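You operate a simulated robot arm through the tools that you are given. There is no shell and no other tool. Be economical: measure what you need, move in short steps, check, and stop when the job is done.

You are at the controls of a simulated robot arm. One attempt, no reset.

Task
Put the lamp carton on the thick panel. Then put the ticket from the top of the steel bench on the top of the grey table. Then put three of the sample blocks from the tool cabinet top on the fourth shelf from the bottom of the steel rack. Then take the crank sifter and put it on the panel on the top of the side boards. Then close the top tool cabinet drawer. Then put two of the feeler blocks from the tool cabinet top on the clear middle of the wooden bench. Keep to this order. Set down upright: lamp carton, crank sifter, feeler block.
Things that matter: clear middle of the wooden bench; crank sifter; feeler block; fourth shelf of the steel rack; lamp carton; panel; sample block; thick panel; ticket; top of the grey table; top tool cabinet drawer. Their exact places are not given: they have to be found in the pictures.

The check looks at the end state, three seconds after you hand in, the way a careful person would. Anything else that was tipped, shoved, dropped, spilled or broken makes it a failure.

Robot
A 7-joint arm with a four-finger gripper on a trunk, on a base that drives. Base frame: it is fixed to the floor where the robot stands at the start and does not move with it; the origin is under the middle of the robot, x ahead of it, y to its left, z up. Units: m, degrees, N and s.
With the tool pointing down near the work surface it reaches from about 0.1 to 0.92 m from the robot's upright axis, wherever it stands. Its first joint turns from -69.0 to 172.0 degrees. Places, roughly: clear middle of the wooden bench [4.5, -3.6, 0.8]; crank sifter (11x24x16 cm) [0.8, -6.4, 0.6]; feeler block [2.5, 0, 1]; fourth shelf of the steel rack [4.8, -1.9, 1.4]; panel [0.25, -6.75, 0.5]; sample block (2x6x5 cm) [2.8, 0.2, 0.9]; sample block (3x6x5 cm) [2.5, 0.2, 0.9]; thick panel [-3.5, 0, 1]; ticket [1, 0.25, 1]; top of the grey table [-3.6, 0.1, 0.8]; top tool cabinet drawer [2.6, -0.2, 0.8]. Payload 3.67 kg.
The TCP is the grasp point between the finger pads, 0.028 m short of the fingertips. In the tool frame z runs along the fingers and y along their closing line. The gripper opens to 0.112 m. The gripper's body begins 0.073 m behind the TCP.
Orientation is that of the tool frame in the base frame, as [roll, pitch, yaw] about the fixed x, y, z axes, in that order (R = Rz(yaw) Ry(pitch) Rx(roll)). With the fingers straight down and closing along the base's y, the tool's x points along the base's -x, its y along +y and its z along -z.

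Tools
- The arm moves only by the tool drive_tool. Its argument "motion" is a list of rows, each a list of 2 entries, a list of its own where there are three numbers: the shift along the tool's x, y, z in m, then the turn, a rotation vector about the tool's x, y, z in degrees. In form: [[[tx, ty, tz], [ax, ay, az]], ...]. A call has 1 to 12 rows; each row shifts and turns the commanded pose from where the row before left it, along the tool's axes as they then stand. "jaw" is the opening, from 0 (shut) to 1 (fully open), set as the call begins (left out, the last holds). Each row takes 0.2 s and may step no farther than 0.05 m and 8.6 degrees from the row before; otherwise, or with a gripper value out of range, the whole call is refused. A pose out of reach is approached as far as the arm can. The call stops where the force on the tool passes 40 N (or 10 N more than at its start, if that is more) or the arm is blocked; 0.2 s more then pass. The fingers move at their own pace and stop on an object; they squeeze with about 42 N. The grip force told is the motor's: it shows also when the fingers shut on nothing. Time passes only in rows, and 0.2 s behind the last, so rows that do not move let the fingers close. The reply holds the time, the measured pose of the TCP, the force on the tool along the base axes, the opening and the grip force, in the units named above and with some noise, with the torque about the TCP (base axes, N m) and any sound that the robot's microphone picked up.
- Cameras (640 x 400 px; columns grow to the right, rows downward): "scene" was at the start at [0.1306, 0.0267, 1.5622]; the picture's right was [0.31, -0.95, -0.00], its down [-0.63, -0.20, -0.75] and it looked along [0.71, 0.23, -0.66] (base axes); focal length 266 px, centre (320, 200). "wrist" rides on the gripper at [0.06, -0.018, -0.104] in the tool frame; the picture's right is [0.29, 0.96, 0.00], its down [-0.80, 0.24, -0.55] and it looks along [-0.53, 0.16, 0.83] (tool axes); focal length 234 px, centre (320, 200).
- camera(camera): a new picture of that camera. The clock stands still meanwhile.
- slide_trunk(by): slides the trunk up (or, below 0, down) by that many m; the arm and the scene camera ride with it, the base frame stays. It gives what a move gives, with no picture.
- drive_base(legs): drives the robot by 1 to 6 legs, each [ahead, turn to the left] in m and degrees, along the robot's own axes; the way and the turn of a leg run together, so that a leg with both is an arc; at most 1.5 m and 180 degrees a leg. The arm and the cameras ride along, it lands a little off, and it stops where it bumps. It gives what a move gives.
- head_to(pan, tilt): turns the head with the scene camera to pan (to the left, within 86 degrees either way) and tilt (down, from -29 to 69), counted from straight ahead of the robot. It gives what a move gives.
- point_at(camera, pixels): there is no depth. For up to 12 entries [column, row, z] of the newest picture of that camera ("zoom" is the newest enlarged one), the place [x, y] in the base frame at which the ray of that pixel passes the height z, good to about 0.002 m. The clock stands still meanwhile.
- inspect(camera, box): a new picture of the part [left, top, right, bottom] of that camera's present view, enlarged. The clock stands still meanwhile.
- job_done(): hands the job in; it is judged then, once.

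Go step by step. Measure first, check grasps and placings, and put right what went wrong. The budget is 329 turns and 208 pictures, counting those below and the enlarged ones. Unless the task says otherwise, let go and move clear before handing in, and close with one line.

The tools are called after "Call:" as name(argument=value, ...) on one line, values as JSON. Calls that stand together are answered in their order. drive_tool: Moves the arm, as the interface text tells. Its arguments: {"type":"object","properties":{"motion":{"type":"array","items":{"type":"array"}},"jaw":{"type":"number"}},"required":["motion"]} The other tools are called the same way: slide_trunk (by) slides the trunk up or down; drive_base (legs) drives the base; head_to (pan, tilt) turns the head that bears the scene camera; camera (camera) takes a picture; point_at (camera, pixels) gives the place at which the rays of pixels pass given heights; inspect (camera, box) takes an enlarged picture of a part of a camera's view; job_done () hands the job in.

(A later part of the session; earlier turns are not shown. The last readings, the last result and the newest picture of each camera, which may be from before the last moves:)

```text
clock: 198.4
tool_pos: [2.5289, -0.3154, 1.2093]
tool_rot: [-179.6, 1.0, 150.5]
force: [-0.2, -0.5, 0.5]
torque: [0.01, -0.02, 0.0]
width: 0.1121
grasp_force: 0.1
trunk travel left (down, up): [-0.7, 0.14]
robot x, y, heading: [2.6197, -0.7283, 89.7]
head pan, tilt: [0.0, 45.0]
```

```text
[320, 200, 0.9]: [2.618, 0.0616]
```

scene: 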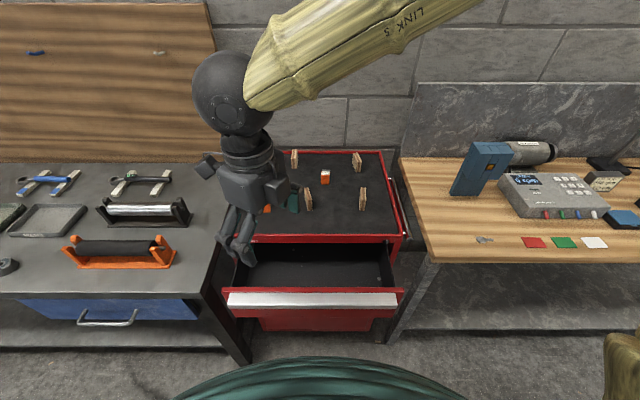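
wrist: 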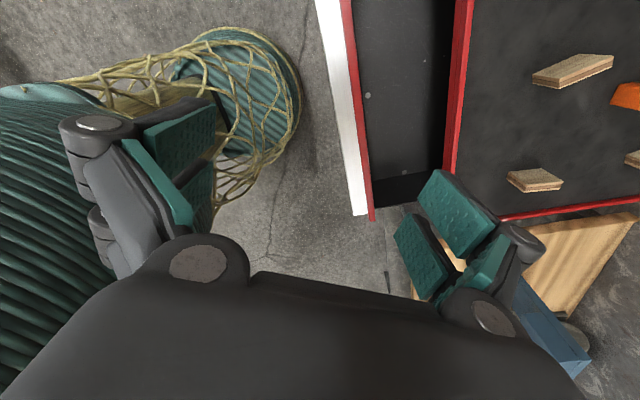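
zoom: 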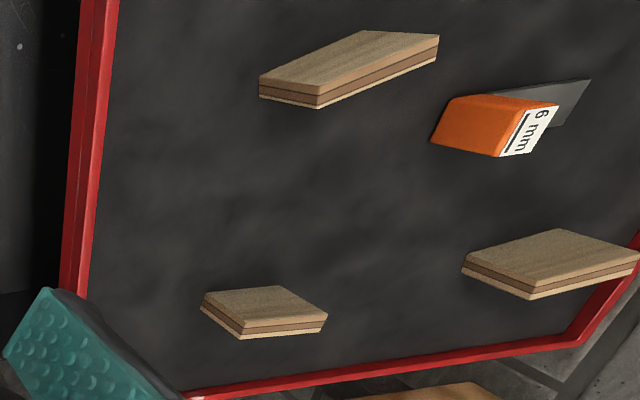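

Start with the near-right block D (centre ≈(2.763,0.034)). Turn the tool to yaw −90°, then move above it.

Call:
drive_tool(motion=[[[0, 0, 0], [0, 0, -8.53]], [[0, 0, 0], [0, 0, -8.53]], [[0, 0, 0], [0, 0, -8.53]], [[0, 0, 0], [0, 0, -8.53]], [[0, 0, 0], [0, 0, -8.53]], [[0, 0, 0], [0, 0, -8.53]], [[0, 0, 0], [0, 0, -8.53]], [[0, 0, 0], [0, 0, -8.53]], [[0, 0, 0], [0, 0, -8.53]], [[0, 0, 0], [0, 0, -8.53]], [[0, 0, 0], [0, 0, -8.53]], [[0, 0, 0], [0, 0, -8.53]]])

Call:
drive_tool(motion=[[[0, 0, 0], [0, 0, -8.53]], [[0, 0, 0], [0, 0, -8.53]], [[-0.035, -0.0234, 0], [0, 0, 0]], [[-0.035, -0.0234, 0], [0, 0, 0]], [[-0.035, -0.0234, 0], [0, 0, 0]], [[-0.035, -0.0234, 0], [0, 0, 0]], [[-0.035, -0.0234, 0], [0, 0, 0]], [[-0.035, -0.0234, 0], [0, 0, 0]], [[-0.035, -0.0234, 0], [0, 0, 0]], [[-0.035, -0.0234, 0], [0, 0, 0]], [[-0.035, -0.0234, 0], [0, 0, 0]], [[-0.035, -0.0234, 0], [0, 0, 0]]])

Call:
camera(camera="wrist")

Call:
camera(camera="scene")

```text
clock: 201.1
tool_pos: [2.5295, -0.3145, 1.2101]
tool_rot: [-179.2, -0.6, -106.9]
force: [0.4, 0.2, -0.3]
torque: [0.0, 0.0, 0.03]
width: 0.112
grasp_force: 0.0
trunk travel left (down, up): [-0.7, 0.14]
robot x, y, heading: [2.6154, -0.7328, 89.9]
head pan, tilt: [0.0, 45.0]
```

```text
clock: 203.7
tool_pos: [2.7657, 0.0349, 1.2081]
tool_rot: [-179.4, -0.9, -89.9]
force: [0.1, 0.6, 0.2]
torque: [-0.03, -0.01, 0.0]
width: 0.1121
grasp_force: 0.0
trunk travel left (down, up): [-0.7, 0.14]
robot x, y, heading: [2.62, -0.7303, 90.0]
head pan, tilt: [0.0, 45.0]
```

```text
142 pictures are left
```

wrist: 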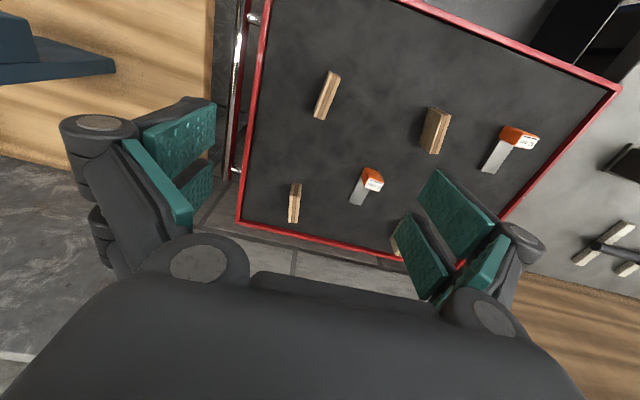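

```text
141 pictures are left
```

scene: 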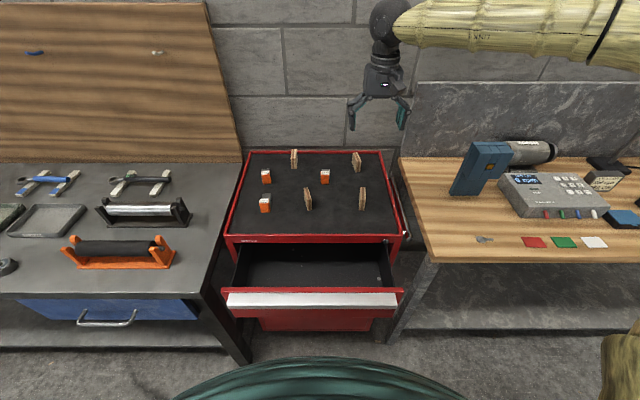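

All seven blocks are visible in the wrist view. Zooming for accurate tops.

Call:
inspect(camera="wrist", box=[260, 40, 560, 260])

Call:
inspect(camera="scene", box=[240, 140, 400, 240])

```text
1.82 times, centred on (410, 150) of wrist
```

zoom: 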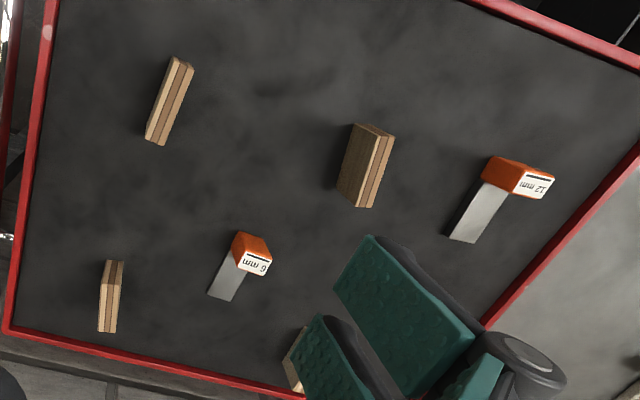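

```text
4.00 times, centred on (320, 190) of scene
```

zoom: 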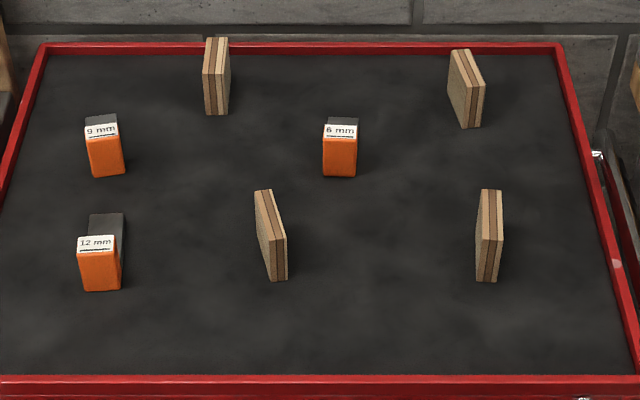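

Block D is beneath the TCP. Descend to z≈0.945 and check.

Call:
drive_tool(motion=[[[0, 0, 0.044], [0, 0, 0]], [[0, 0, 0.044], [0, 0, 0]], [[0, 0, 0.044], [0, 0, 0]], [[0, 0, 0.044], [0, 0, 0]], [[0, 0, 0.044], [0, 0, 0]], [[0, 0, 0.035], [0, 0, 0]]])

Call:
camera(camera="wrist")

```text
clock: 205.1
tool_pos: [2.7658, 0.0318, 0.9521]
tool_rot: [-179.4, -0.8, -90.0]
force: [-0.5, 0.7, 0.1]
torque: [-0.01, -0.02, -0.02]
width: 0.112
grasp_force: 0.1
trunk travel left (down, up): [-0.7, 0.14]
robot x, y, heading: [2.6139, -0.7278, 89.8]
head pan, tilt: [0.0, 45.0]
```

```text
138 pictures are left
```

wrist: 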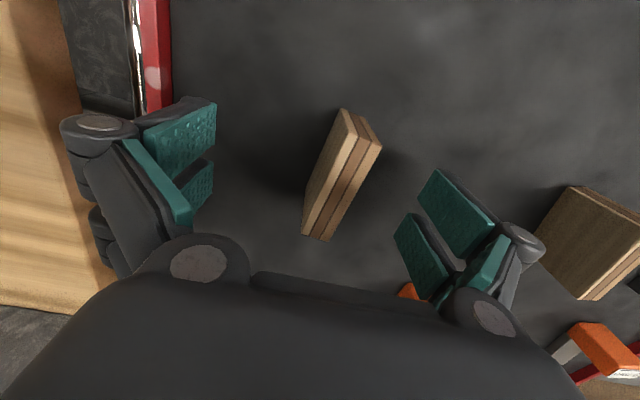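

Centred. Lower 1 cm and close.

Call:
drive_tool(motion=[[[0, 0, 0.01], [0, 0, 0]], [[0, 0, 0], [0, 0, 0]]])

Call:
drive_tool(motion=[[[0, 0, 0], [0, 0, 0]], [[0, 0, 0], [0, 0, 0]], [[0, 0, 0], [0, 0, 0]], [[0, 0, 0], [0, 0, 0]], [[0, 0, -0.03], [0, 0, 0]], [[0, 0, -0.045], [0, 0, 0]], [[0, 0, -0.045], [0, 0, 0]], [[0, 0, -0.045], [0, 0, 0]], [[0, 0, -0.045], [0, 0, 0]], [[0, 0, -0.045], [0, 0, 0]]], jaw=0)

Call:
camera(camera="wrist")

```text
clock: 205.7
tool_pos: [2.7667, 0.0317, 0.9431]
tool_rot: [-179.4, -0.8, -89.8]
force: [-0.4, 1.3, 0.2]
torque: [-0.02, -0.01, -0.04]
width: 0.1119
grasp_force: 0.0
trunk travel left (down, up): [-0.7, 0.14]
robot x, y, heading: [2.6175, -0.7268, 89.9]
head pan, tilt: [0.0, 45.0]
```

```text
clock: 207.8
tool_pos: [2.7624, 0.0326, 1.1981]
tool_rot: [-179.1, -0.8, -89.8]
force: [-1.1, -0.7, -1.1]
torque: [0.03, 0.01, 0.01]
width: 0.0158
grasp_force: 42.1
trunk travel left (down, up): [-0.7, 0.14]
robot x, y, heading: [2.6209, -0.7249, 90.1]
head pan, tilt: [0.0, 45.0]
```

```text
137 pictures are left
```

wrist: 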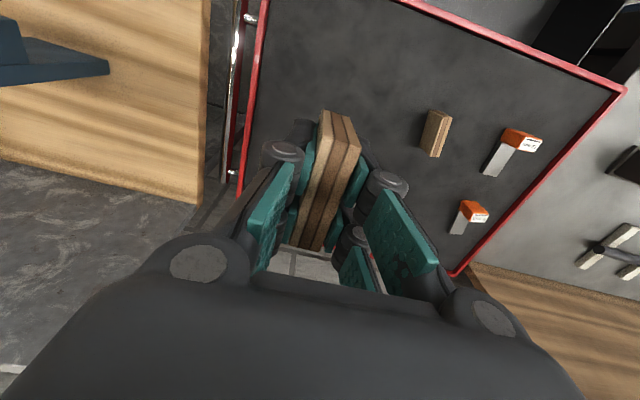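

Block gripped and lifted. Retract and turn toward the steel rack to look.

Call:
drive_tool(motion=[[[0.0383, 0.0211, 0], [0, 0, 0]], [[0.0383, 0.0211, 0], [0, 0, 0]], [[0.0383, 0.0211, 0], [0, 0, 0]], [[0.0383, 0.0211, 0], [0, 0, 0]], [[0.0383, 0.0211, 0], [0, 0, 0]], [[0.0383, 0.0211, 0], [0, 0, 0]], [[0.0383, 0.0211, 0], [0, 0, 0]], [[0.0383, 0.0211, 0], [0, 0, 0]], [[0.0383, 0.0211, 0], [0, 0, 0]]])

Call:
drive_base(legs=[[-0.15, 0], [0, -110]])

Call:
head_to(pan=-5, tilt=20)

Call:
camera(camera="scene")

```text
clock: 209.8
tool_pos: [2.5719, -0.3104, 1.1976]
tool_rot: [-179.3, -0.8, -90.0]
force: [-0.4, 0.6, 0.3]
torque: [0.0, -0.01, -0.02]
width: 0.0164
grasp_force: 42.1
trunk travel left (down, up): [-0.7, 0.14]
robot x, y, heading: [2.6207, -0.7272, 90.2]
head pan, tilt: [0.0, 45.0]
```

```text
clock: 215.9
tool_pos: [3.0274, -0.9872, 1.1982]
tool_rot: [-179.3, -0.9, 159.7]
force: [-0.2, 0.2, 0.2]
torque: [0.03, 0.0, 0.0]
width: 0.0161
grasp_force: 42.0
trunk travel left (down, up): [-0.7, 0.14]
robot x, y, heading: [2.6196, -0.8822, -20.6]
head pan, tilt: [0.0, 45.0]
```

```text
clock: 216.8
tool_pos: [3.0257, -0.9875, 1.1984]
tool_rot: [-179.3, -0.9, 159.8]
force: [0.0, -1.0, 0.2]
torque: [0.01, 0.0, -0.01]
width: 0.016
grasp_force: 41.7
trunk travel left (down, up): [-0.7, 0.14]
robot x, y, heading: [2.6162, -0.8809, -20.3]
head pan, tilt: [-5.0, 20.0]
```

```text
136 pictures are left
```

scene: 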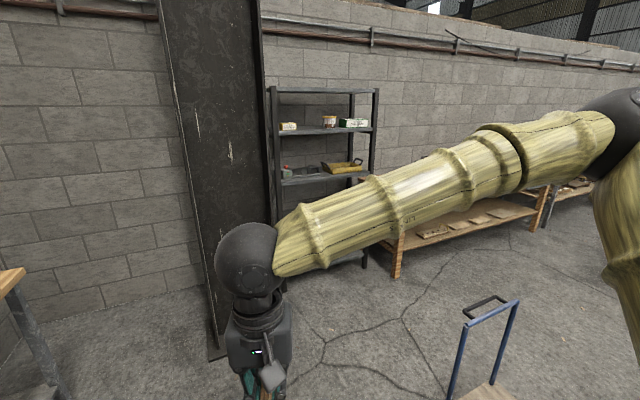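

The rack stands at (325,150). Zooming to count the shelves, and measuring the dolly handle.

Call:
inspect(camera="scene", box=[260, 70, 400, 290])

Call:
point_at(camera="scene", pixels=[[470, 320, 0.9], [517, 302, 0.9], [500, 295, 0.9], [450, 398, 0.3], [278, 175, 1.1], [278, 135, 1.4], [278, 90, 1.7], [363, 265, 0], [396, 275, 0], [215, 358, 0]])

```text
1.82 times, centred on (330, 180) of scene
```

zoom: 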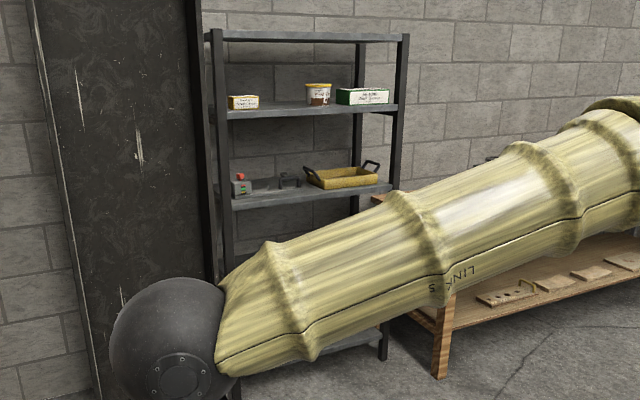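

```text
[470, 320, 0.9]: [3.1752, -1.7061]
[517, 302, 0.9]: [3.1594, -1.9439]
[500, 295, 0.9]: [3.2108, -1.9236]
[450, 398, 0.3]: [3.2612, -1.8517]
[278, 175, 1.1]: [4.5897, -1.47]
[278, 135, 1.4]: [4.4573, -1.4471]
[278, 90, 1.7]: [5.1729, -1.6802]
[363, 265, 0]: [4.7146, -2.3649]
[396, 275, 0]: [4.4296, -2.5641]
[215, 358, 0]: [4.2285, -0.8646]
```

The dolly handle is at (3.17,−1.7…−1.94). Drive past it to about (3.75,−1.45).

Call:
drive_base(legs=[[0, -5.5], [1.27, 0], [0, 15]])

Call:
head_to(pan=-15, tilt=20)

Call:
drive_tool(motion=[[[0, 0.045, 0], [0, 0, 0]], [[0, 0.045, 0], [0, 0, 0]], [[0, 0.045, 0], [0, 0, 0]], [[0, 0.045, 0], [0, 0, 0]], [[0, 0.045, 0], [0, 0, 0]]])

Call:
camera(camera="scene")

```text
clock: 224.5
tool_pos: [4.1779, -1.4566, 1.1988]
tool_rot: [-179.4, -0.8, 169.6]
force: [1.4, 0.2, 0.1]
torque: [-0.02, 0.06, 0.01]
width: 0.0163
grasp_force: 41.7
trunk travel left (down, up): [-0.7, 0.14]
robot x, y, heading: [3.7618, -1.4251, -10.4]
head pan, tilt: [-5.0, 20.0]
```

```text
clock: 225.2
tool_pos: [4.1779, -1.4556, 1.1968]
tool_rot: [-179.3, -0.8, 169.7]
force: [0.7, 0.7, -0.7]
torque: [-0.01, 0.01, 0.0]
width: 0.0162
grasp_force: 42.1
trunk travel left (down, up): [-0.7, 0.14]
robot x, y, heading: [3.7595, -1.4222, -10.1]
head pan, tilt: [-15.0, 20.0]
```

```text
clock: 226.4
tool_pos: [4.2084, -1.2424, 1.201]
tool_rot: [-179.8, -0.4, 169.9]
force: [-0.2, 0.7, -1.0]
torque: [0.04, -0.01, -0.02]
width: 0.016
grasp_force: 41.8
trunk travel left (down, up): [-0.7, 0.14]
robot x, y, heading: [3.7585, -1.4216, -10.3]
head pan, tilt: [-15.0, 20.0]
```

```text
134 pictures are left
```

scene: 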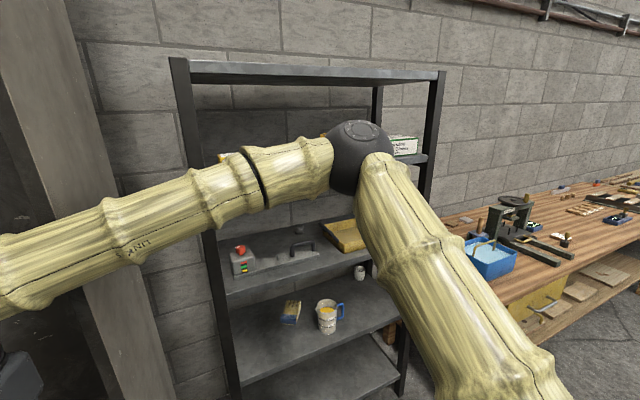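

I see shelves at rows ~75, ~160, ~265, ~335, ~370; check the lower part for more.

Call:
head_to(pan=-15, tilt=48)

Call:
camera(camera="scene")

```text
clock: 227.4
tool_pos: [4.2087, -1.2424, 1.2016]
tool_rot: [-179.7, -0.4, 169.8]
force: [0.1, 0.0, -0.5]
torque: [-0.01, -0.02, 0.0]
width: 0.0158
grasp_force: 42.4
trunk travel left (down, up): [-0.7, 0.14]
robot x, y, heading: [3.757, -1.4264, -10.0]
head pan, tilt: [-15.0, 48.0]
```

```text
133 pictures are left
```

scene: 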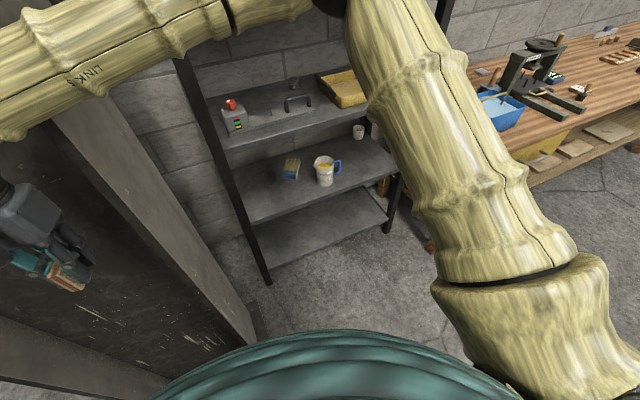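

Five shelves: bottom, mugs, red-button box, boxes (=fourth), top. Measuring the rack posts, then I'll bring the arm back from the column.

Call:
point_at(camera="scene", pixels=[[267, 283, 0], [390, 232, 0], [257, 233, 0.2], [242, 223, 0.3], [228, 147, 0.85], [250, 305, 0]])

Call:
drive_tool(motion=[[[0, -0.045, 0], [0, 0, 0]], [[0, -0.045, 0], [0, 0, 0]], [[0, -0.045, 0], [0, 0, 0]], [[0, -0.045, 0], [0, 0, 0]], [[0, -0.045, 0], [0, 0, 0]], [[0.02, -0.04, 0], [0, 0, 0]]])

```text
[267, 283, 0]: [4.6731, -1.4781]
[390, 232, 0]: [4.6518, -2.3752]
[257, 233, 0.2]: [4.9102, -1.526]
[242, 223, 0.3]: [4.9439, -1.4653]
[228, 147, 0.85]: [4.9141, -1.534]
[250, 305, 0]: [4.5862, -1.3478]
```

```text
clock: 228.8
tool_pos: [4.1484, -1.4891, 1.1999]
tool_rot: [-179.1, -0.8, 169.8]
force: [-1.8, -0.8, 0.0]
torque: [0.05, -0.03, -0.03]
width: 0.0159
grasp_force: 42.2
trunk travel left (down, up): [-0.7, 0.14]
robot x, y, heading: [3.7577, -1.4222, -10.3]
head pan, tilt: [-15.0, 48.0]
```

Rack front is x≈4.66, shelves at ~1.0, 1.4, 1.8. Drive to face the rack's middle at about (4.0,−1.88).

Call:
drive_base(legs=[[0, -50], [0.5, 0], [0, 60]])

Call:
slide_trunk(by=0.14)

Call:
head_to(pan=0, tilt=25)

Call:
camera(camera="scene")

```text
clock: 236.7
tool_pos: [4.4039, -1.8728, 1.1993]
tool_rot: [-179.3, -0.8, 179.0]
force: [-1.2, -1.3, -0.3]
torque: [0.02, 0.01, 0.0]
width: 0.0158
grasp_force: 42.3
trunk travel left (down, up): [-0.7, 0.14]
robot x, y, heading: [4.0062, -1.8741, -1.0]
head pan, tilt: [-15.0, 48.0]
```

```text
clock: 238.4
tool_pos: [4.4039, -1.8732, 1.339]
tool_rot: [-179.3, -0.8, 178.9]
force: [-1.1, 0.1, -0.3]
torque: [0.03, -0.01, 0.0]
width: 0.0162
grasp_force: 42.3
trunk travel left (down, up): [-0.84, 0.0]
robot x, y, heading: [4.0048, -1.869, -1.2]
head pan, tilt: [-15.0, 48.0]
```

```text
clock: 239.2
tool_pos: [4.4045, -1.8744, 1.339]
tool_rot: [-179.2, -0.8, 179.0]
force: [-0.5, 0.5, 0.4]
torque: [0.0, -0.01, 0.04]
width: 0.0162
grasp_force: 42.1
trunk travel left (down, up): [-0.84, 0.0]
robot x, y, heading: [4.0057, -1.8691, -0.8]
head pan, tilt: [0.0, 25.0]
```

```text
132 pictures are left
```

scene: 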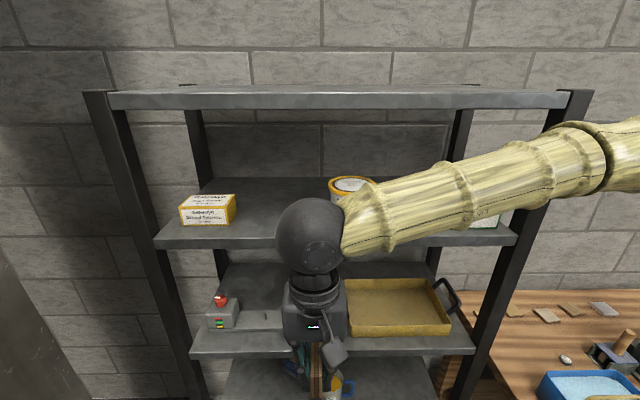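

Measuring the fourth shelf's front edge and the items.

Call:
point_at(camera="scene", pixels=[[200, 247, 1.35], [200, 247, 1.4], [450, 245, 1.35], [450, 245, 1.4], [200, 240, 1.4], [200, 353, 1.0], [340, 108, 1.65], [340, 108, 1.68], [181, 225, 1.4], [228, 224, 1.4], [335, 192, 1.45], [102, 95, 1.6]])

Call:
inspect(camera="scene", box=[150, 80, 350, 260])

```text
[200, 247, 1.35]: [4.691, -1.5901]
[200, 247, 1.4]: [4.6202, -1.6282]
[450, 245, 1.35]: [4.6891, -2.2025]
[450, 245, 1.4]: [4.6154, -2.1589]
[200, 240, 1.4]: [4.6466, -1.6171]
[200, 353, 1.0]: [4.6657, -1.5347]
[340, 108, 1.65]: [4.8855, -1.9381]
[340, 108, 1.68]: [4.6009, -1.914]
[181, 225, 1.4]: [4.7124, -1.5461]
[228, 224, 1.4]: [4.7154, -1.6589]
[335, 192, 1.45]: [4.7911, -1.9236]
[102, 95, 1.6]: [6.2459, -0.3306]
```

```text
2.22 times, centred on (250, 170) of scene
```

zoom: 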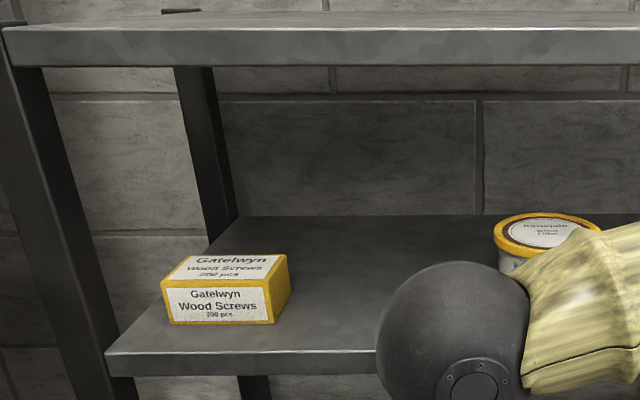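

Fourth shelf top z≈1.39, next shelf's underside ≈1.67; free space y≈−1.70…−1.88. I'll raise and then pitch the tool to horizontal in front of the rack.

Call:
drive_tool(motion=[[[-0.02, 0.03, -0.03], [0, 0, 0]], [[-0.02, 0.03, -0.03], [0, 0, 0]], [[-0.02, 0.03, -0.03], [0, 0, 0]], [[-0.02, 0.03, -0.03], [0, 0, 0]], [[0, 0, 0], [0, -8.2, 0]], [[0, 0, 0], [0, -8.2, 0]], [[0, 0, 0], [0, -8.2, 0]], [[0, 0, 0], [0, -8.2, 0]]])

Call:
camera(camera="scene")

```text
clock: 241.0
tool_pos: [4.4862, -1.7537, 1.4569]
tool_rot: [-179.1, 32.1, 179.3]
force: [-0.1, -0.3, -0.2]
torque: [0.01, -0.05, -0.04]
width: 0.0161
grasp_force: 42.4
trunk travel left (down, up): [-0.84, 0.0]
robot x, y, heading: [4.0037, -1.8725, -0.7]
head pan, tilt: [0.0, 25.0]
```

```text
130 pictures are left
```

scene: 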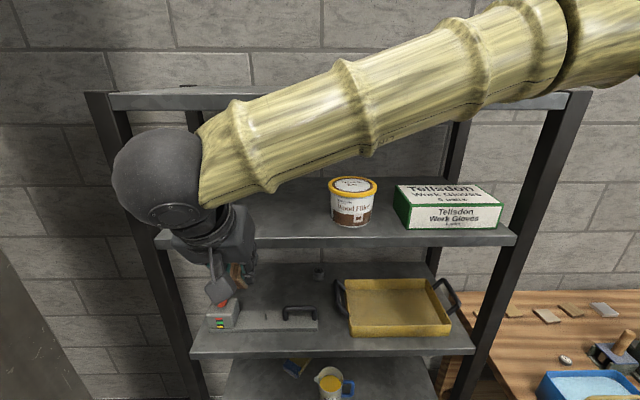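

Pitching works. Continue to horizontal.

Call:
drive_tool(motion=[[[0, 0, 0], [0, -8.2, 0]], [[0, 0, 0], [0, -8.2, 0]], [[0, 0, 0], [0, -8.2, 0]], [[0, 0, 0], [0, -8.2, 0]], [[0, 0, 0], [0, -8.2, 0]], [[0, 0, 0], [0, -8.2, 0]], [[0, 0, 0], [0, -8.2, 0]]])

Call:
camera(camera="scene")

Call:
camera(camera="wrist")

```text
clock: 242.6
tool_pos: [4.4876, -1.7514, 1.4569]
tool_rot: [-122.1, 89.1, -123.1]
force: [0.3, 0.8, -0.6]
torque: [0.0, 0.0, -0.04]
width: 0.0158
grasp_force: 41.7
trunk travel left (down, up): [-0.84, 0.0]
robot x, y, heading: [4.0077, -1.8738, -1.1]
head pan, tilt: [0.0, 25.0]
```

```text
129 pictures are left
```

scene: 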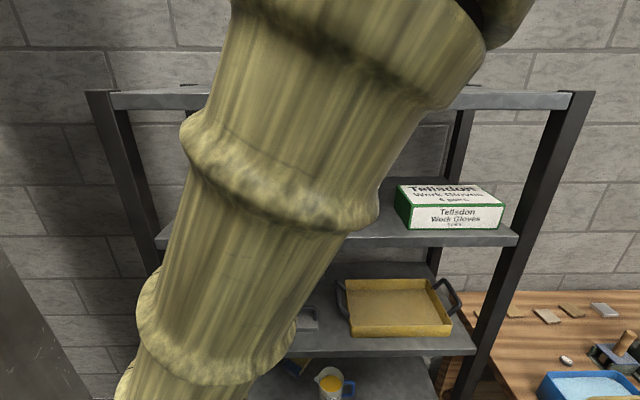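

```text
128 pictures are left
```

wrist: 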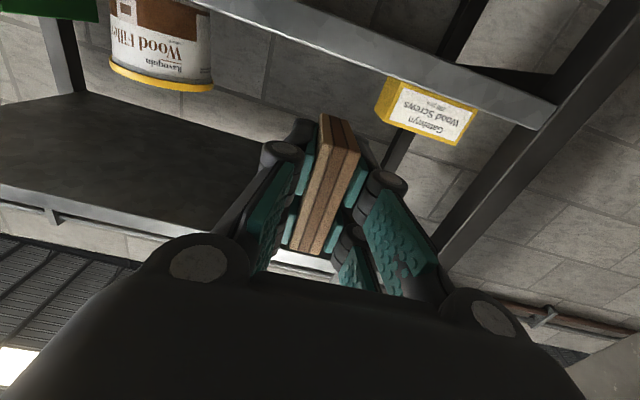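

Horizontal. Move in 0.217 m at this height (block bottom ≈1.427, above the shelf).

Call:
drive_tool(motion=[[[0, 0, 0.0434], [0, 0, 0]], [[0, 0, 0.0434], [0, 0, 0]], [[0, 0, 0.0434], [0, 0, 0]], [[0, 0, 0.0434], [0, 0, 0]], [[0, 0, 0.0434], [0, 0, 0]]])

Call:
camera(camera="wrist")

Call:
camera(camera="scene")

```text
clock: 243.8
tool_pos: [4.7048, -1.7574, 1.4526]
tool_rot: [-135.4, 89.0, -136.5]
force: [0.6, -0.4, -0.5]
torque: [0.01, 0.04, 0.02]
width: 0.016
grasp_force: 42.1
trunk travel left (down, up): [-0.84, 0.0]
robot x, y, heading: [4.0045, -1.8711, -0.9]
head pan, tilt: [0.0, 25.0]
```

```text
127 pictures are left
```

wrist: 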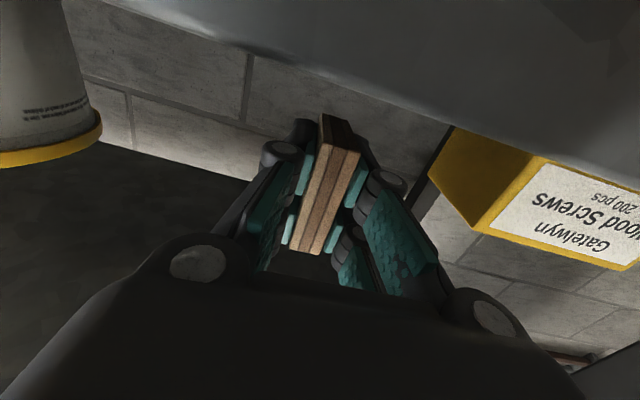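

```text
126 pictures are left
```

scene: 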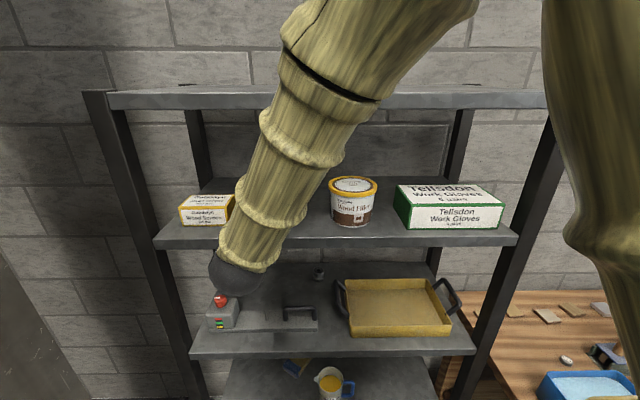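

Block is over the shelf. Lower (tool +x) gently until contact.

Call:
drive_tool(motion=[[[0.01, 0, 0], [0, 0, 0]], [[0.008, 0, 0], [0, 0, 0]], [[0.004, 0, 0], [0, 0, 0]], [[0.003, 0, 0], [0, 0, 0]], [[0, 0, 0], [0, 0, 0]]])

Call:
drive_tool(motion=[[[0.003, 0, 0], [0, 0, 0]], [[0.003, 0, 0], [0, 0, 0]], [[0.003, 0, 0], [0, 0, 0]], [[0, 0, 0], [0, 0, 0]]])

```text
clock: 245.0
tool_pos: [4.7037, -1.7569, 1.4295]
tool_rot: [-126.1, 89.2, -127.2]
force: [2.4, 0.9, 10.8]
torque: [0.06, 0.13, 0.01]
width: 0.0162
grasp_force: 41.7
trunk travel left (down, up): [-0.84, 0.0]
robot x, y, heading: [4.0052, -1.8723, -1.2]
head pan, tilt: [0.0, 25.0]
```

```text
clock: 245.8
tool_pos: [4.7027, -1.7567, 1.4263]
tool_rot: [-98.3, 89.4, -99.4]
force: [-2.4, 1.2, 11.0]
torque: [0.11, 0.03, 0.01]
width: 0.0161
grasp_force: 42.0
trunk travel left (down, up): [-0.84, 0.0]
robot x, y, heading: [4.0027, -1.8739, -0.8]
head pan, tilt: [0.0, 25.0]
stopped in row 3: the force on the tool passed its limit at 42 N (the readings are from after the stop); the commanded pose is now the measured one
```

Resting on the shelf. Open partially (jaw 0.35) and back straight out.

Call:
drive_tool(motion=[[[0, 0, 0], [0, 0, 0]], [[0, 0, 0], [0, 0, 0]], [[0, 0, -0.02], [0, 0, 0]], [[0, 0, -0.04], [0, 0, 0]], [[0, 0, -0.04], [0, 0, 0]], [[0, 0, -0.04], [0, 0, 0]], [[0, 0, -0.04], [0, 0, 0]], [[0, 0, -0.04], [0, 0, 0]]], jaw=0.35)

Call:
camera(camera="wrist")

Call:
camera(camera="scene")

```text
clock: 246.9
tool_pos: [4.6258, -1.7549, 1.4264]
tool_rot: [-59.6, 89.5, -60.8]
force: [-1.5, 0.0, 0.7]
torque: [-0.02, 0.02, 0.05]
width: 0.0394
grasp_force: 0.1
trunk travel left (down, up): [-0.84, 0.0]
robot x, y, heading: [4.0055, -1.8753, -1.1]
head pan, tilt: [0.0, 25.0]
stopped in row 5: the force on the tool passed its limit at 148 N (the readings are from after the stop); the commanded pose is now the measured one
```

```text
125 pictures are left
```

wrist: 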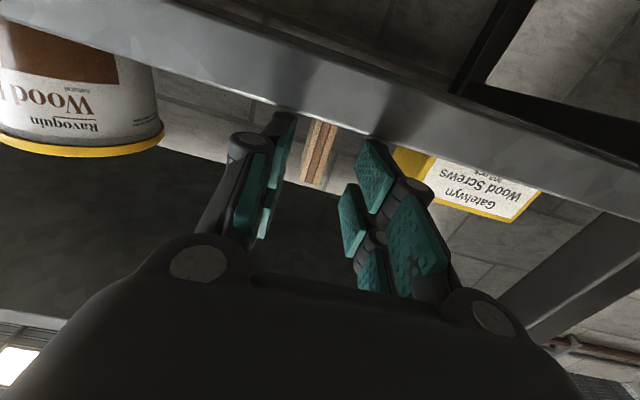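

```text
124 pictures are left
```

scene: 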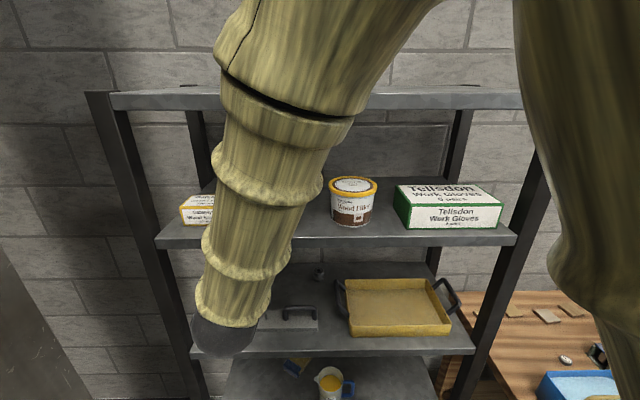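

The block stands on the shelf, but the arm jammed while folding back. I'll retreat with the base instead.

Call:
drive_base(legs=[[-0.25, 0]])

Call:
camera(camera="scene")

```text
clock: 248.7
tool_pos: [4.3784, -1.7502, 1.4269]
tool_rot: [-71.8, 89.5, -72.8]
force: [0.3, -0.3, 0.4]
torque: [0.02, 0.04, 0.0]
width: 0.0391
grasp_force: 0.1
trunk travel left (down, up): [-0.84, 0.0]
robot x, y, heading: [3.7509, -1.8655, -1.1]
head pan, tilt: [0.0, 25.0]
```

```text
123 pictures are left
```

scene: 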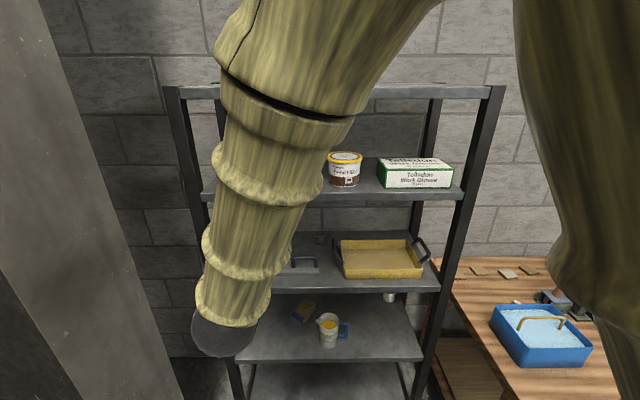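

Now pitch the tool back down.

Call:
drive_tool(motion=[[[0, 0, 0.04], [0, 0, 0]], [[0, 0, 0], [0, 8.2, 0]], [[0, 0, 0], [0, 8.2, 0]], [[0, 0, 0], [0, 8.2, 0]], [[0, 0, 0], [0, 8.2, 0]], [[0, 0, 0], [0, 8.2, 0]], [[0, 0, 0], [0, 8.2, 0]], [[0, 0, 0], [0, 8.2, 0]], [[0, 0, 0], [0, 8.2, 0]], [[0, 0, 0], [0, 8.2, 0]], [[0, 0, 0], [0, 8.2, 0]], [[0, 0, 0], [0, 7.5, 0]]])

Call:
camera(camera="scene")

```text
clock: 251.3
tool_pos: [4.4203, -1.7522, 1.4253]
tool_rot: [-179.6, 0.4, 179.0]
force: [0.5, -0.3, 0.1]
torque: [-0.01, 0.04, -0.01]
width: 0.0391
grasp_force: 0.0
trunk travel left (down, up): [-0.84, 0.0]
robot x, y, heading: [3.7555, -1.8654, -1.0]
head pan, tilt: [0.0, 25.0]
```

```text
122 pictures are left
```

scene: 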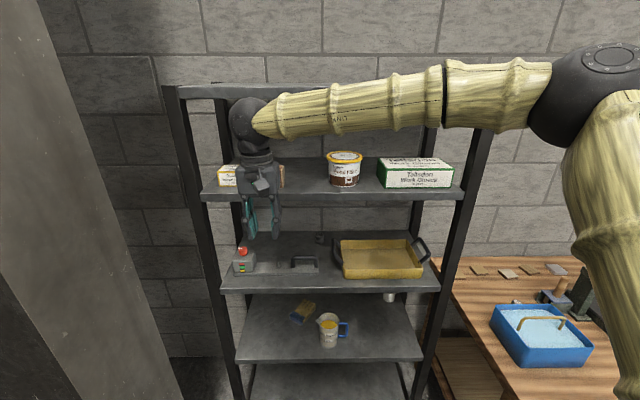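

Block visible on the shelf at (282,175). Retract, lower the trunk and drive back to the cabinet.

Call:
drive_tool(motion=[[[0.042, -0.0167, 0], [0, 0, 0]], [[0.042, -0.0167, 0], [0, 0, 0]], [[0.042, -0.0167, 0], [0, 0, 0]], [[0.042, -0.0167, 0], [0, 0, 0]], [[0.042, -0.0167, 0], [0, 0, 0]], [[0.03, -0.0167, 0], [0, 0, 0]]])

Call:
inspect(camera="scene", box=[200, 130, 380, 220])

Call:
slide_trunk(by=-0.14)

Call:
drive_base(legs=[[0, 91], [0.66, 0], [0, 70], [1.15, 0], [0, -70]])

```text
clock: 252.7
tool_pos: [4.1742, -1.8459, 1.4234]
tool_rot: [-179.7, 0.7, 178.9]
force: [-0.1, -0.1, -0.1]
torque: [0.02, -0.04, -0.01]
width: 0.0393
grasp_force: 0.0
trunk travel left (down, up): [-0.84, 0.0]
robot x, y, heading: [3.7609, -1.8684, -1.0]
head pan, tilt: [0.0, 25.0]
```

```text
3.56 times, centred on (290, 175) of scene
```

zoom: 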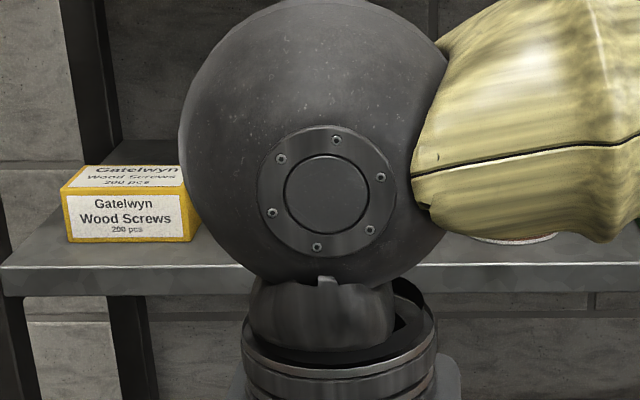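

```text
clock: 254.4
tool_pos: [4.1759, -1.8458, 1.2839]
tool_rot: [-179.5, 0.6, 179.0]
force: [-1.1, 0.0, -0.3]
torque: [-0.01, 0.01, -0.01]
width: 0.0391
grasp_force: 0.1
trunk travel left (down, up): [-0.7, 0.14]
robot x, y, heading: [3.7544, -1.8639, -0.7]
head pan, tilt: [0.0, 25.0]
```

```text
clock: 273.6
tool_pos: [2.6392, -0.3967, 1.2827]
tool_rot: [-179.6, 0.6, -90.2]
force: [0.4, 0.2, 0.4]
torque: [-0.01, -0.01, 0.01]
width: 0.0389
grasp_force: 0.1
trunk travel left (down, up): [-0.7, 0.14]
robot x, y, heading: [2.6665, -0.817, 89.9]
head pan, tilt: [0.0, 25.0]
```

Now at (2.667,−0.817) heading 90°. Go 0.1 ahead, and move over block C (2.580,0.033), turned 14°.

Call:
drive_base(legs=[[0.1, 0]])

Call:
head_to(pan=0, tilt=45)

Call:
camera(camera="scene")

```text
clock: 274.7
tool_pos: [2.6379, -0.2942, 1.2832]
tool_rot: [-179.5, 0.6, -90.2]
force: [0.8, 0.8, -0.3]
torque: [-0.04, 0.01, 0.02]
width: 0.0391
grasp_force: 0.0
trunk travel left (down, up): [-0.7, 0.14]
robot x, y, heading: [2.6659, -0.7141, 89.9]
head pan, tilt: [0.0, 25.0]
```

```text
clock: 275.6
tool_pos: [2.6378, -0.2969, 1.2841]
tool_rot: [-179.6, 0.6, -90.1]
force: [0.4, -0.3, 0.1]
torque: [0.03, 0.01, 0.03]
width: 0.0393
grasp_force: 0.0
trunk travel left (down, up): [-0.7, 0.14]
robot x, y, heading: [2.6668, -0.7167, 89.8]
head pan, tilt: [0.0, 45.0]
```

```text
120 pictures are left
```

scene: 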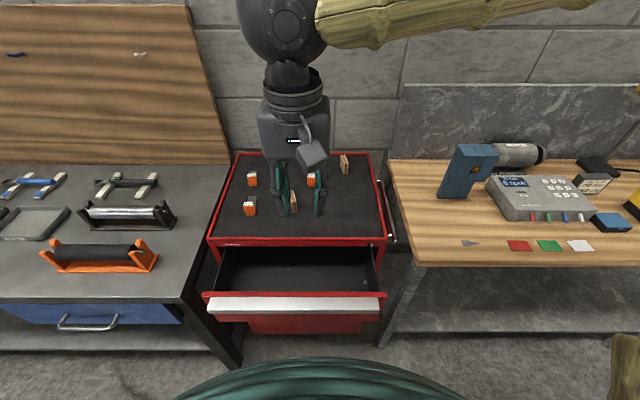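

Call:
drive_tool(motion=[[[-0.0411, 0.0073, 0], [0, 0, 0]], [[-0.0411, 0.0073, 0], [0, 0, 0]], [[-0.0411, 0.0073, 0], [0, 0, 0]], [[-0.0411, 0.0073, 0], [0, 0, 0]], [[-0.0411, 0.0073, 0], [0, 0, 0]], [[-0.0411, 0.0073, 0], [0, 0, 0]], [[-0.0411, 0.0073, 0], [0, 0, 0]], [[-0.0411, 0.0073, 0], [0, 0, 0]], [[0, 0, 0.04], [0, 0, -7]], [[0, 0, 0.045], [0, 0, -7]], [[0, 0, 0.045], [0, 0, 0]], [[0, 0, 0.045], [0, 0, 0]]], jaw=0.7)

Call:
camera(camera="wrist")

Call:
point_at(camera="scene", pixels=[[295, 310, 0.82], [295, 310, 0.78], [295, 300, 0.82], [204, 295, 0.82], [386, 292, 0.82]])

```text
clock: 278.1
tool_pos: [2.5802, 0.0359, 1.1121]
tool_rot: [-179.5, 0.5, -76.1]
force: [-1.1, 0.7, 0.1]
torque: [-0.05, 0.0, -0.02]
width: 0.0782
grasp_force: 0.1
trunk travel left (down, up): [-0.7, 0.14]
robot x, y, heading: [2.6679, -0.7164, 90.1]
head pan, tilt: [0.0, 45.0]
```

```text
119 pictures are left
```

wrist: 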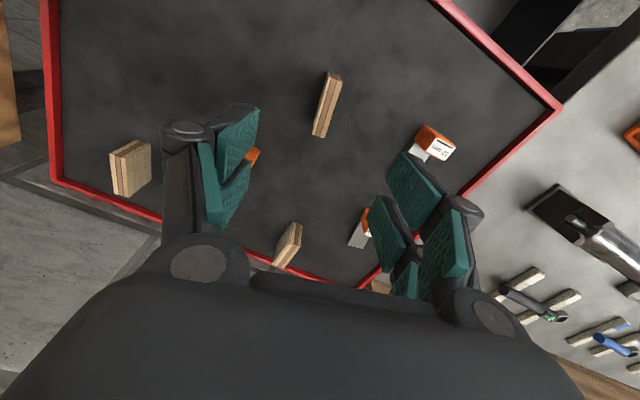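

```text
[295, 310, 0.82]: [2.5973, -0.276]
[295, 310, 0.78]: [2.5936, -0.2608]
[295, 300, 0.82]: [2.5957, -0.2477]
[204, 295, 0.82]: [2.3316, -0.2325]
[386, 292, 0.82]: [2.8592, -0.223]
```

C lies as predicted at (327,105). Descend, close, lift.

Call:
drive_tool(motion=[[[0, 0, 0.0423], [0, 0, 0]], [[0, 0, 0.0423], [0, 0, 0]], [[0, 0, 0.0423], [0, 0, 0]], [[0, 0, 0.0423], [0, 0, 0]], [[0, 0, 0], [0, 0, 0]]])

Call:
camera(camera="wrist")

```text
clock: 279.4
tool_pos: [2.5855, 0.0367, 0.9432]
tool_rot: [-179.5, 0.5, -76.2]
force: [0.0, -0.2, 0.0]
torque: [0.0, 0.0, 0.02]
width: 0.0786
grasp_force: 0.0
trunk travel left (down, up): [-0.7, 0.14]
robot x, y, heading: [2.6681, -0.7195, 89.8]
head pan, tilt: [0.0, 45.0]
```

```text
118 pictures are left
```

wrist: 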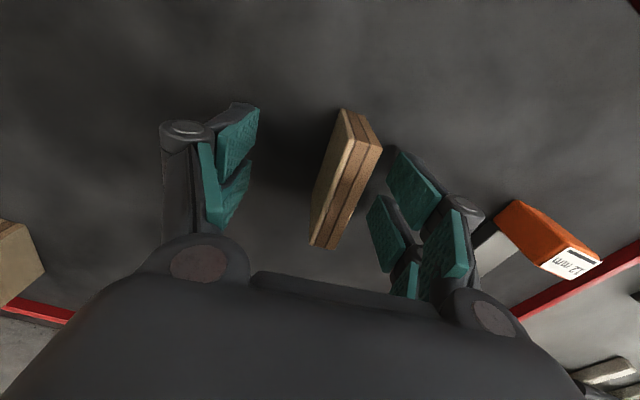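

Call:
drive_tool(motion=[[[0, 0, 0], [0, 0, 0]], [[0, 0, 0], [0, 0, 0]], [[0, 0, 0], [0, 0, 0]], [[0, 0, -0.03], [0, 0, 0]], [[0, 0, -0.045], [0, 0, 0]], [[0, 0, -0.045], [0, 0, 0]], [[0, 0, -0.045], [0, 0, 0]], [[0, 0, -0.045], [0, 0, 0]], [[0, 0, -0.045], [0, 0, 0]]], jaw=0)

Call:
camera(camera="wrist")

```text
clock: 281.4
tool_pos: [2.5805, 0.0329, 1.1993]
tool_rot: [-179.5, 0.6, -76.1]
force: [0.1, -0.2, -0.5]
torque: [0.0, 0.02, 0.01]
width: 0.014
grasp_force: 42.2
trunk travel left (down, up): [-0.7, 0.14]
robot x, y, heading: [2.6677, -0.7183, 90.0]
head pan, tilt: [0.0, 45.0]
```

```text
117 pictures are left
```

wrist: 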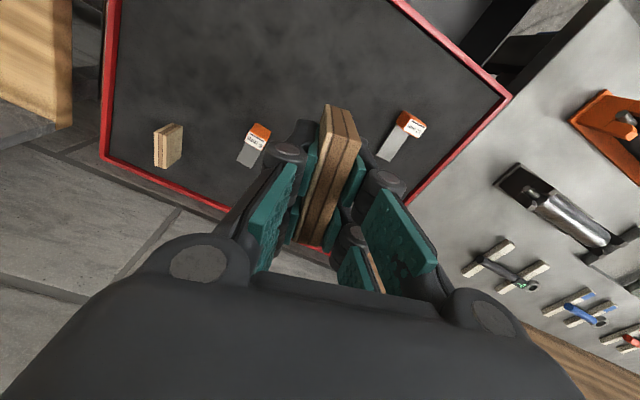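

Second block held. Retract and drive to the rack again.

Call:
drive_tool(motion=[[[0, 0, -0.02], [0, 0, 7]], [[0, 0, -0.02], [0, 0, 7]], [[0.0416, -0.0075, 0], [0, 0, 0]], [[0.0416, -0.0075, 0], [0, 0, 0]], [[0.0416, -0.0075, 0], [0, 0, 0]], [[0.0416, -0.0075, 0], [0, 0, 0]], [[0.0416, -0.0075, 0], [0, 0, 0]], [[0.0416, -0.0075, 0], [0, 0, 0]], [[0.0416, -0.0075, 0], [0, 0, 0]], [[0.0416, -0.0075, 0], [0, 0, 0]]])

Call:
drive_base(legs=[[-0.1, 0], [0, -110], [1.1, 0], [0, -57], [0.667, 0], [0, 77]])

Call:
slide_trunk(by=0.14)

Call:
head_to(pan=0, tilt=25)

Call:
camera(camera="scene")

```text
clock: 283.6
tool_pos: [2.6386, -0.3003, 1.2301]
tool_rot: [-179.7, 0.7, -90.2]
force: [0.3, -0.1, -0.4]
torque: [0.02, 0.0, 0.01]
width: 0.0141
grasp_force: 41.7
trunk travel left (down, up): [-0.7, 0.14]
robot x, y, heading: [2.6681, -0.7143, 89.9]
head pan, tilt: [0.0, 45.0]
```

```text
clock: 303.6
tool_pos: [4.3039, -1.7425, 1.2299]
tool_rot: [-179.6, 0.5, -176.7]
force: [-0.4, 0.9, -0.4]
torque: [0.03, -0.02, -0.02]
width: 0.0138
grasp_force: 42.0
trunk travel left (down, up): [-0.7, 0.14]
robot x, y, heading: [3.89, -1.7945, 3.5]
head pan, tilt: [0.0, 45.0]
```

```text
clock: 305.3
tool_pos: [4.3057, -1.7431, 1.3699]
tool_rot: [-179.5, 0.6, -176.7]
force: [-1.2, -0.6, -0.8]
torque: [0.0, -0.01, 0.01]
width: 0.0141
grasp_force: 41.4
trunk travel left (down, up): [-0.84, 0.0]
robot x, y, heading: [3.8934, -1.7939, 3.4]
head pan, tilt: [0.0, 45.0]
```

```text
clock: 306.1
tool_pos: [4.3041, -1.7436, 1.3706]
tool_rot: [-179.6, 0.6, -176.7]
force: [-0.7, -0.5, -0.6]
torque: [-0.01, 0.02, -0.02]
width: 0.014
grasp_force: 41.9
trunk travel left (down, up): [-0.84, 0.0]
robot x, y, heading: [3.8858, -1.7944, 3.4]
head pan, tilt: [0.0, 25.0]
```

```text
116 pictures are left
```

scene: 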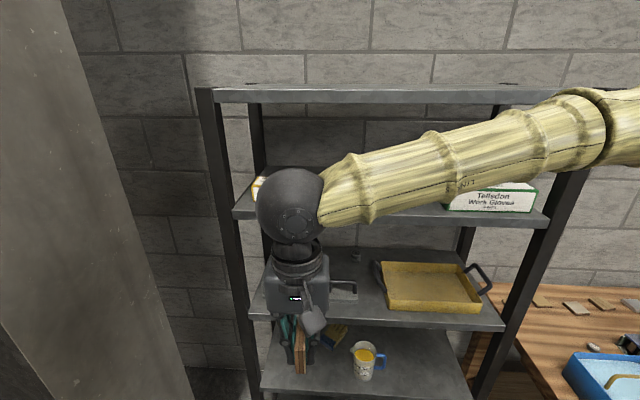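

Move to (4.42,−1.83,1.46), straighten the yaw, and pitch forward.

Call:
drive_tool(motion=[[[-0.0278, -0.0234, -0.0225], [0, 0, 0]], [[-0.0278, -0.0234, -0.0225], [0, 0, 0]], [[-0.0278, -0.0234, -0.0225], [0, 0, 0]], [[-0.0278, -0.0234, -0.0225], [0, 0, 0]], [[0, 0, 0], [0, 0, 3.3]]])

Call:
camera(camera="scene")

Call:
drive_tool(motion=[[[0, 0, 0], [0, -8.2, 0]], [[0, 0, 0], [0, -8.2, 0]], [[0, 0, 0], [0, -8.2, 0]], [[0, 0, 0], [0, -8.2, 0]], [[0, 0, 0], [0, -8.2, 0]], [[0, 0, 0], [0, -8.2, 0]], [[0, 0, 0], [0, -8.2, 0]], [[0, 0, 0], [0, -8.2, 0]], [[0, 0, 0], [0, -8.2, 0]], [[0, 0, 0], [0, -8.2, 0]], [[0, 0, 0], [0, -7.7, 0]]])

Call:
camera(camera="wrist")

```text
clock: 307.3
tool_pos: [4.4196, -1.8281, 1.4625]
tool_rot: [-179.6, 0.6, -180.0]
force: [-0.4, -0.2, 0.4]
torque: [-0.05, -0.05, -0.01]
width: 0.0141
grasp_force: 42.0
trunk travel left (down, up): [-0.84, 0.0]
robot x, y, heading: [3.8868, -1.7935, 3.5]
head pan, tilt: [0.0, 25.0]
```

```text
115 pictures are left
```

scene: 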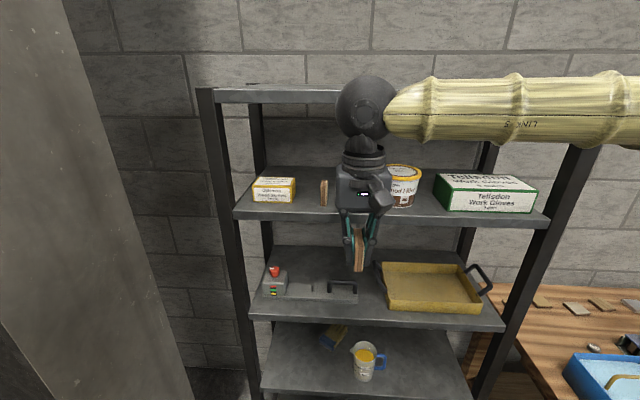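

```text
clock: 309.7
tool_pos: [4.4814, -1.7803, 1.4951]
tool_rot: [-43.6, 89.5, -43.4]
force: [0.5, 0.0, -0.4]
torque: [0.0, 0.03, -0.04]
width: 0.014
grasp_force: 42.0
out of reach, approached as far as the arm can: row 7, 8, 9, 10, 11
trunk travel left (down, up): [-0.84, 0.0]
robot x, y, heading: [3.8907, -1.7939, 3.4]
head pan, tilt: [0.0, 25.0]
```

```text
114 pictures are left
```

wrist: 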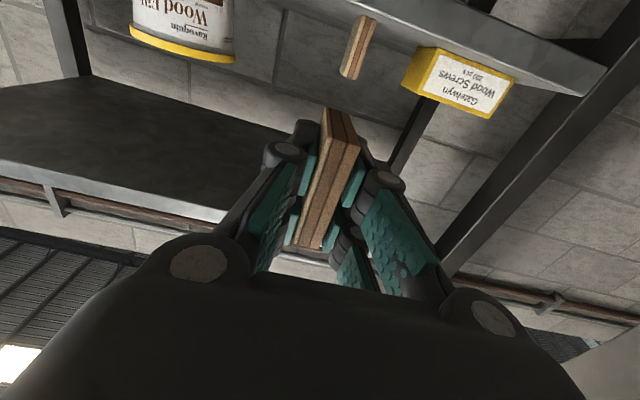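

The arm reached horizontal only a bit off; move forward to where it is in reach (x≈4.56) and re-read.

Call:
drive_tool(motion=[[[0, 0, 0.03], [0, 0, 0]], [[0, 0, 0.03], [0, 0, 0]], [[0, 0, 0.03], [0, 0, 0]], [[0, 0, 0.03], [0, 0, 0]], [[0, 0, 0], [0, 0, 0]]])

Call:
camera(camera="wrist")

```text
clock: 310.9
tool_pos: [4.6013, -1.7834, 1.499]
tool_rot: [-37.0, 89.4, -37.0]
force: [-2.0, -0.5, -0.1]
torque: [0.0, 0.04, 0.02]
width: 0.0138
grasp_force: 42.2
trunk travel left (down, up): [-0.84, 0.0]
robot x, y, heading: [3.8875, -1.7979, 3.4]
head pan, tilt: [0.0, 25.0]
```

```text
113 pictures are left
```

wrist: 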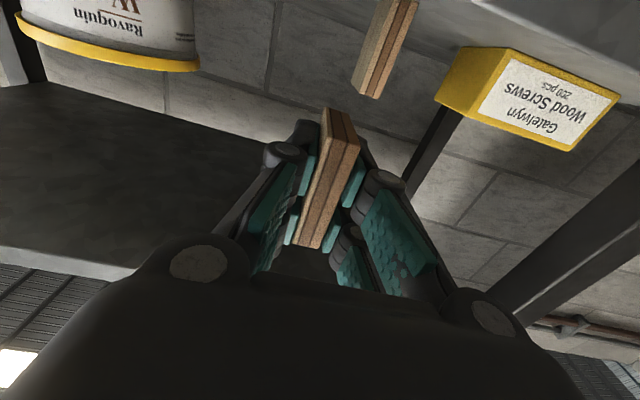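

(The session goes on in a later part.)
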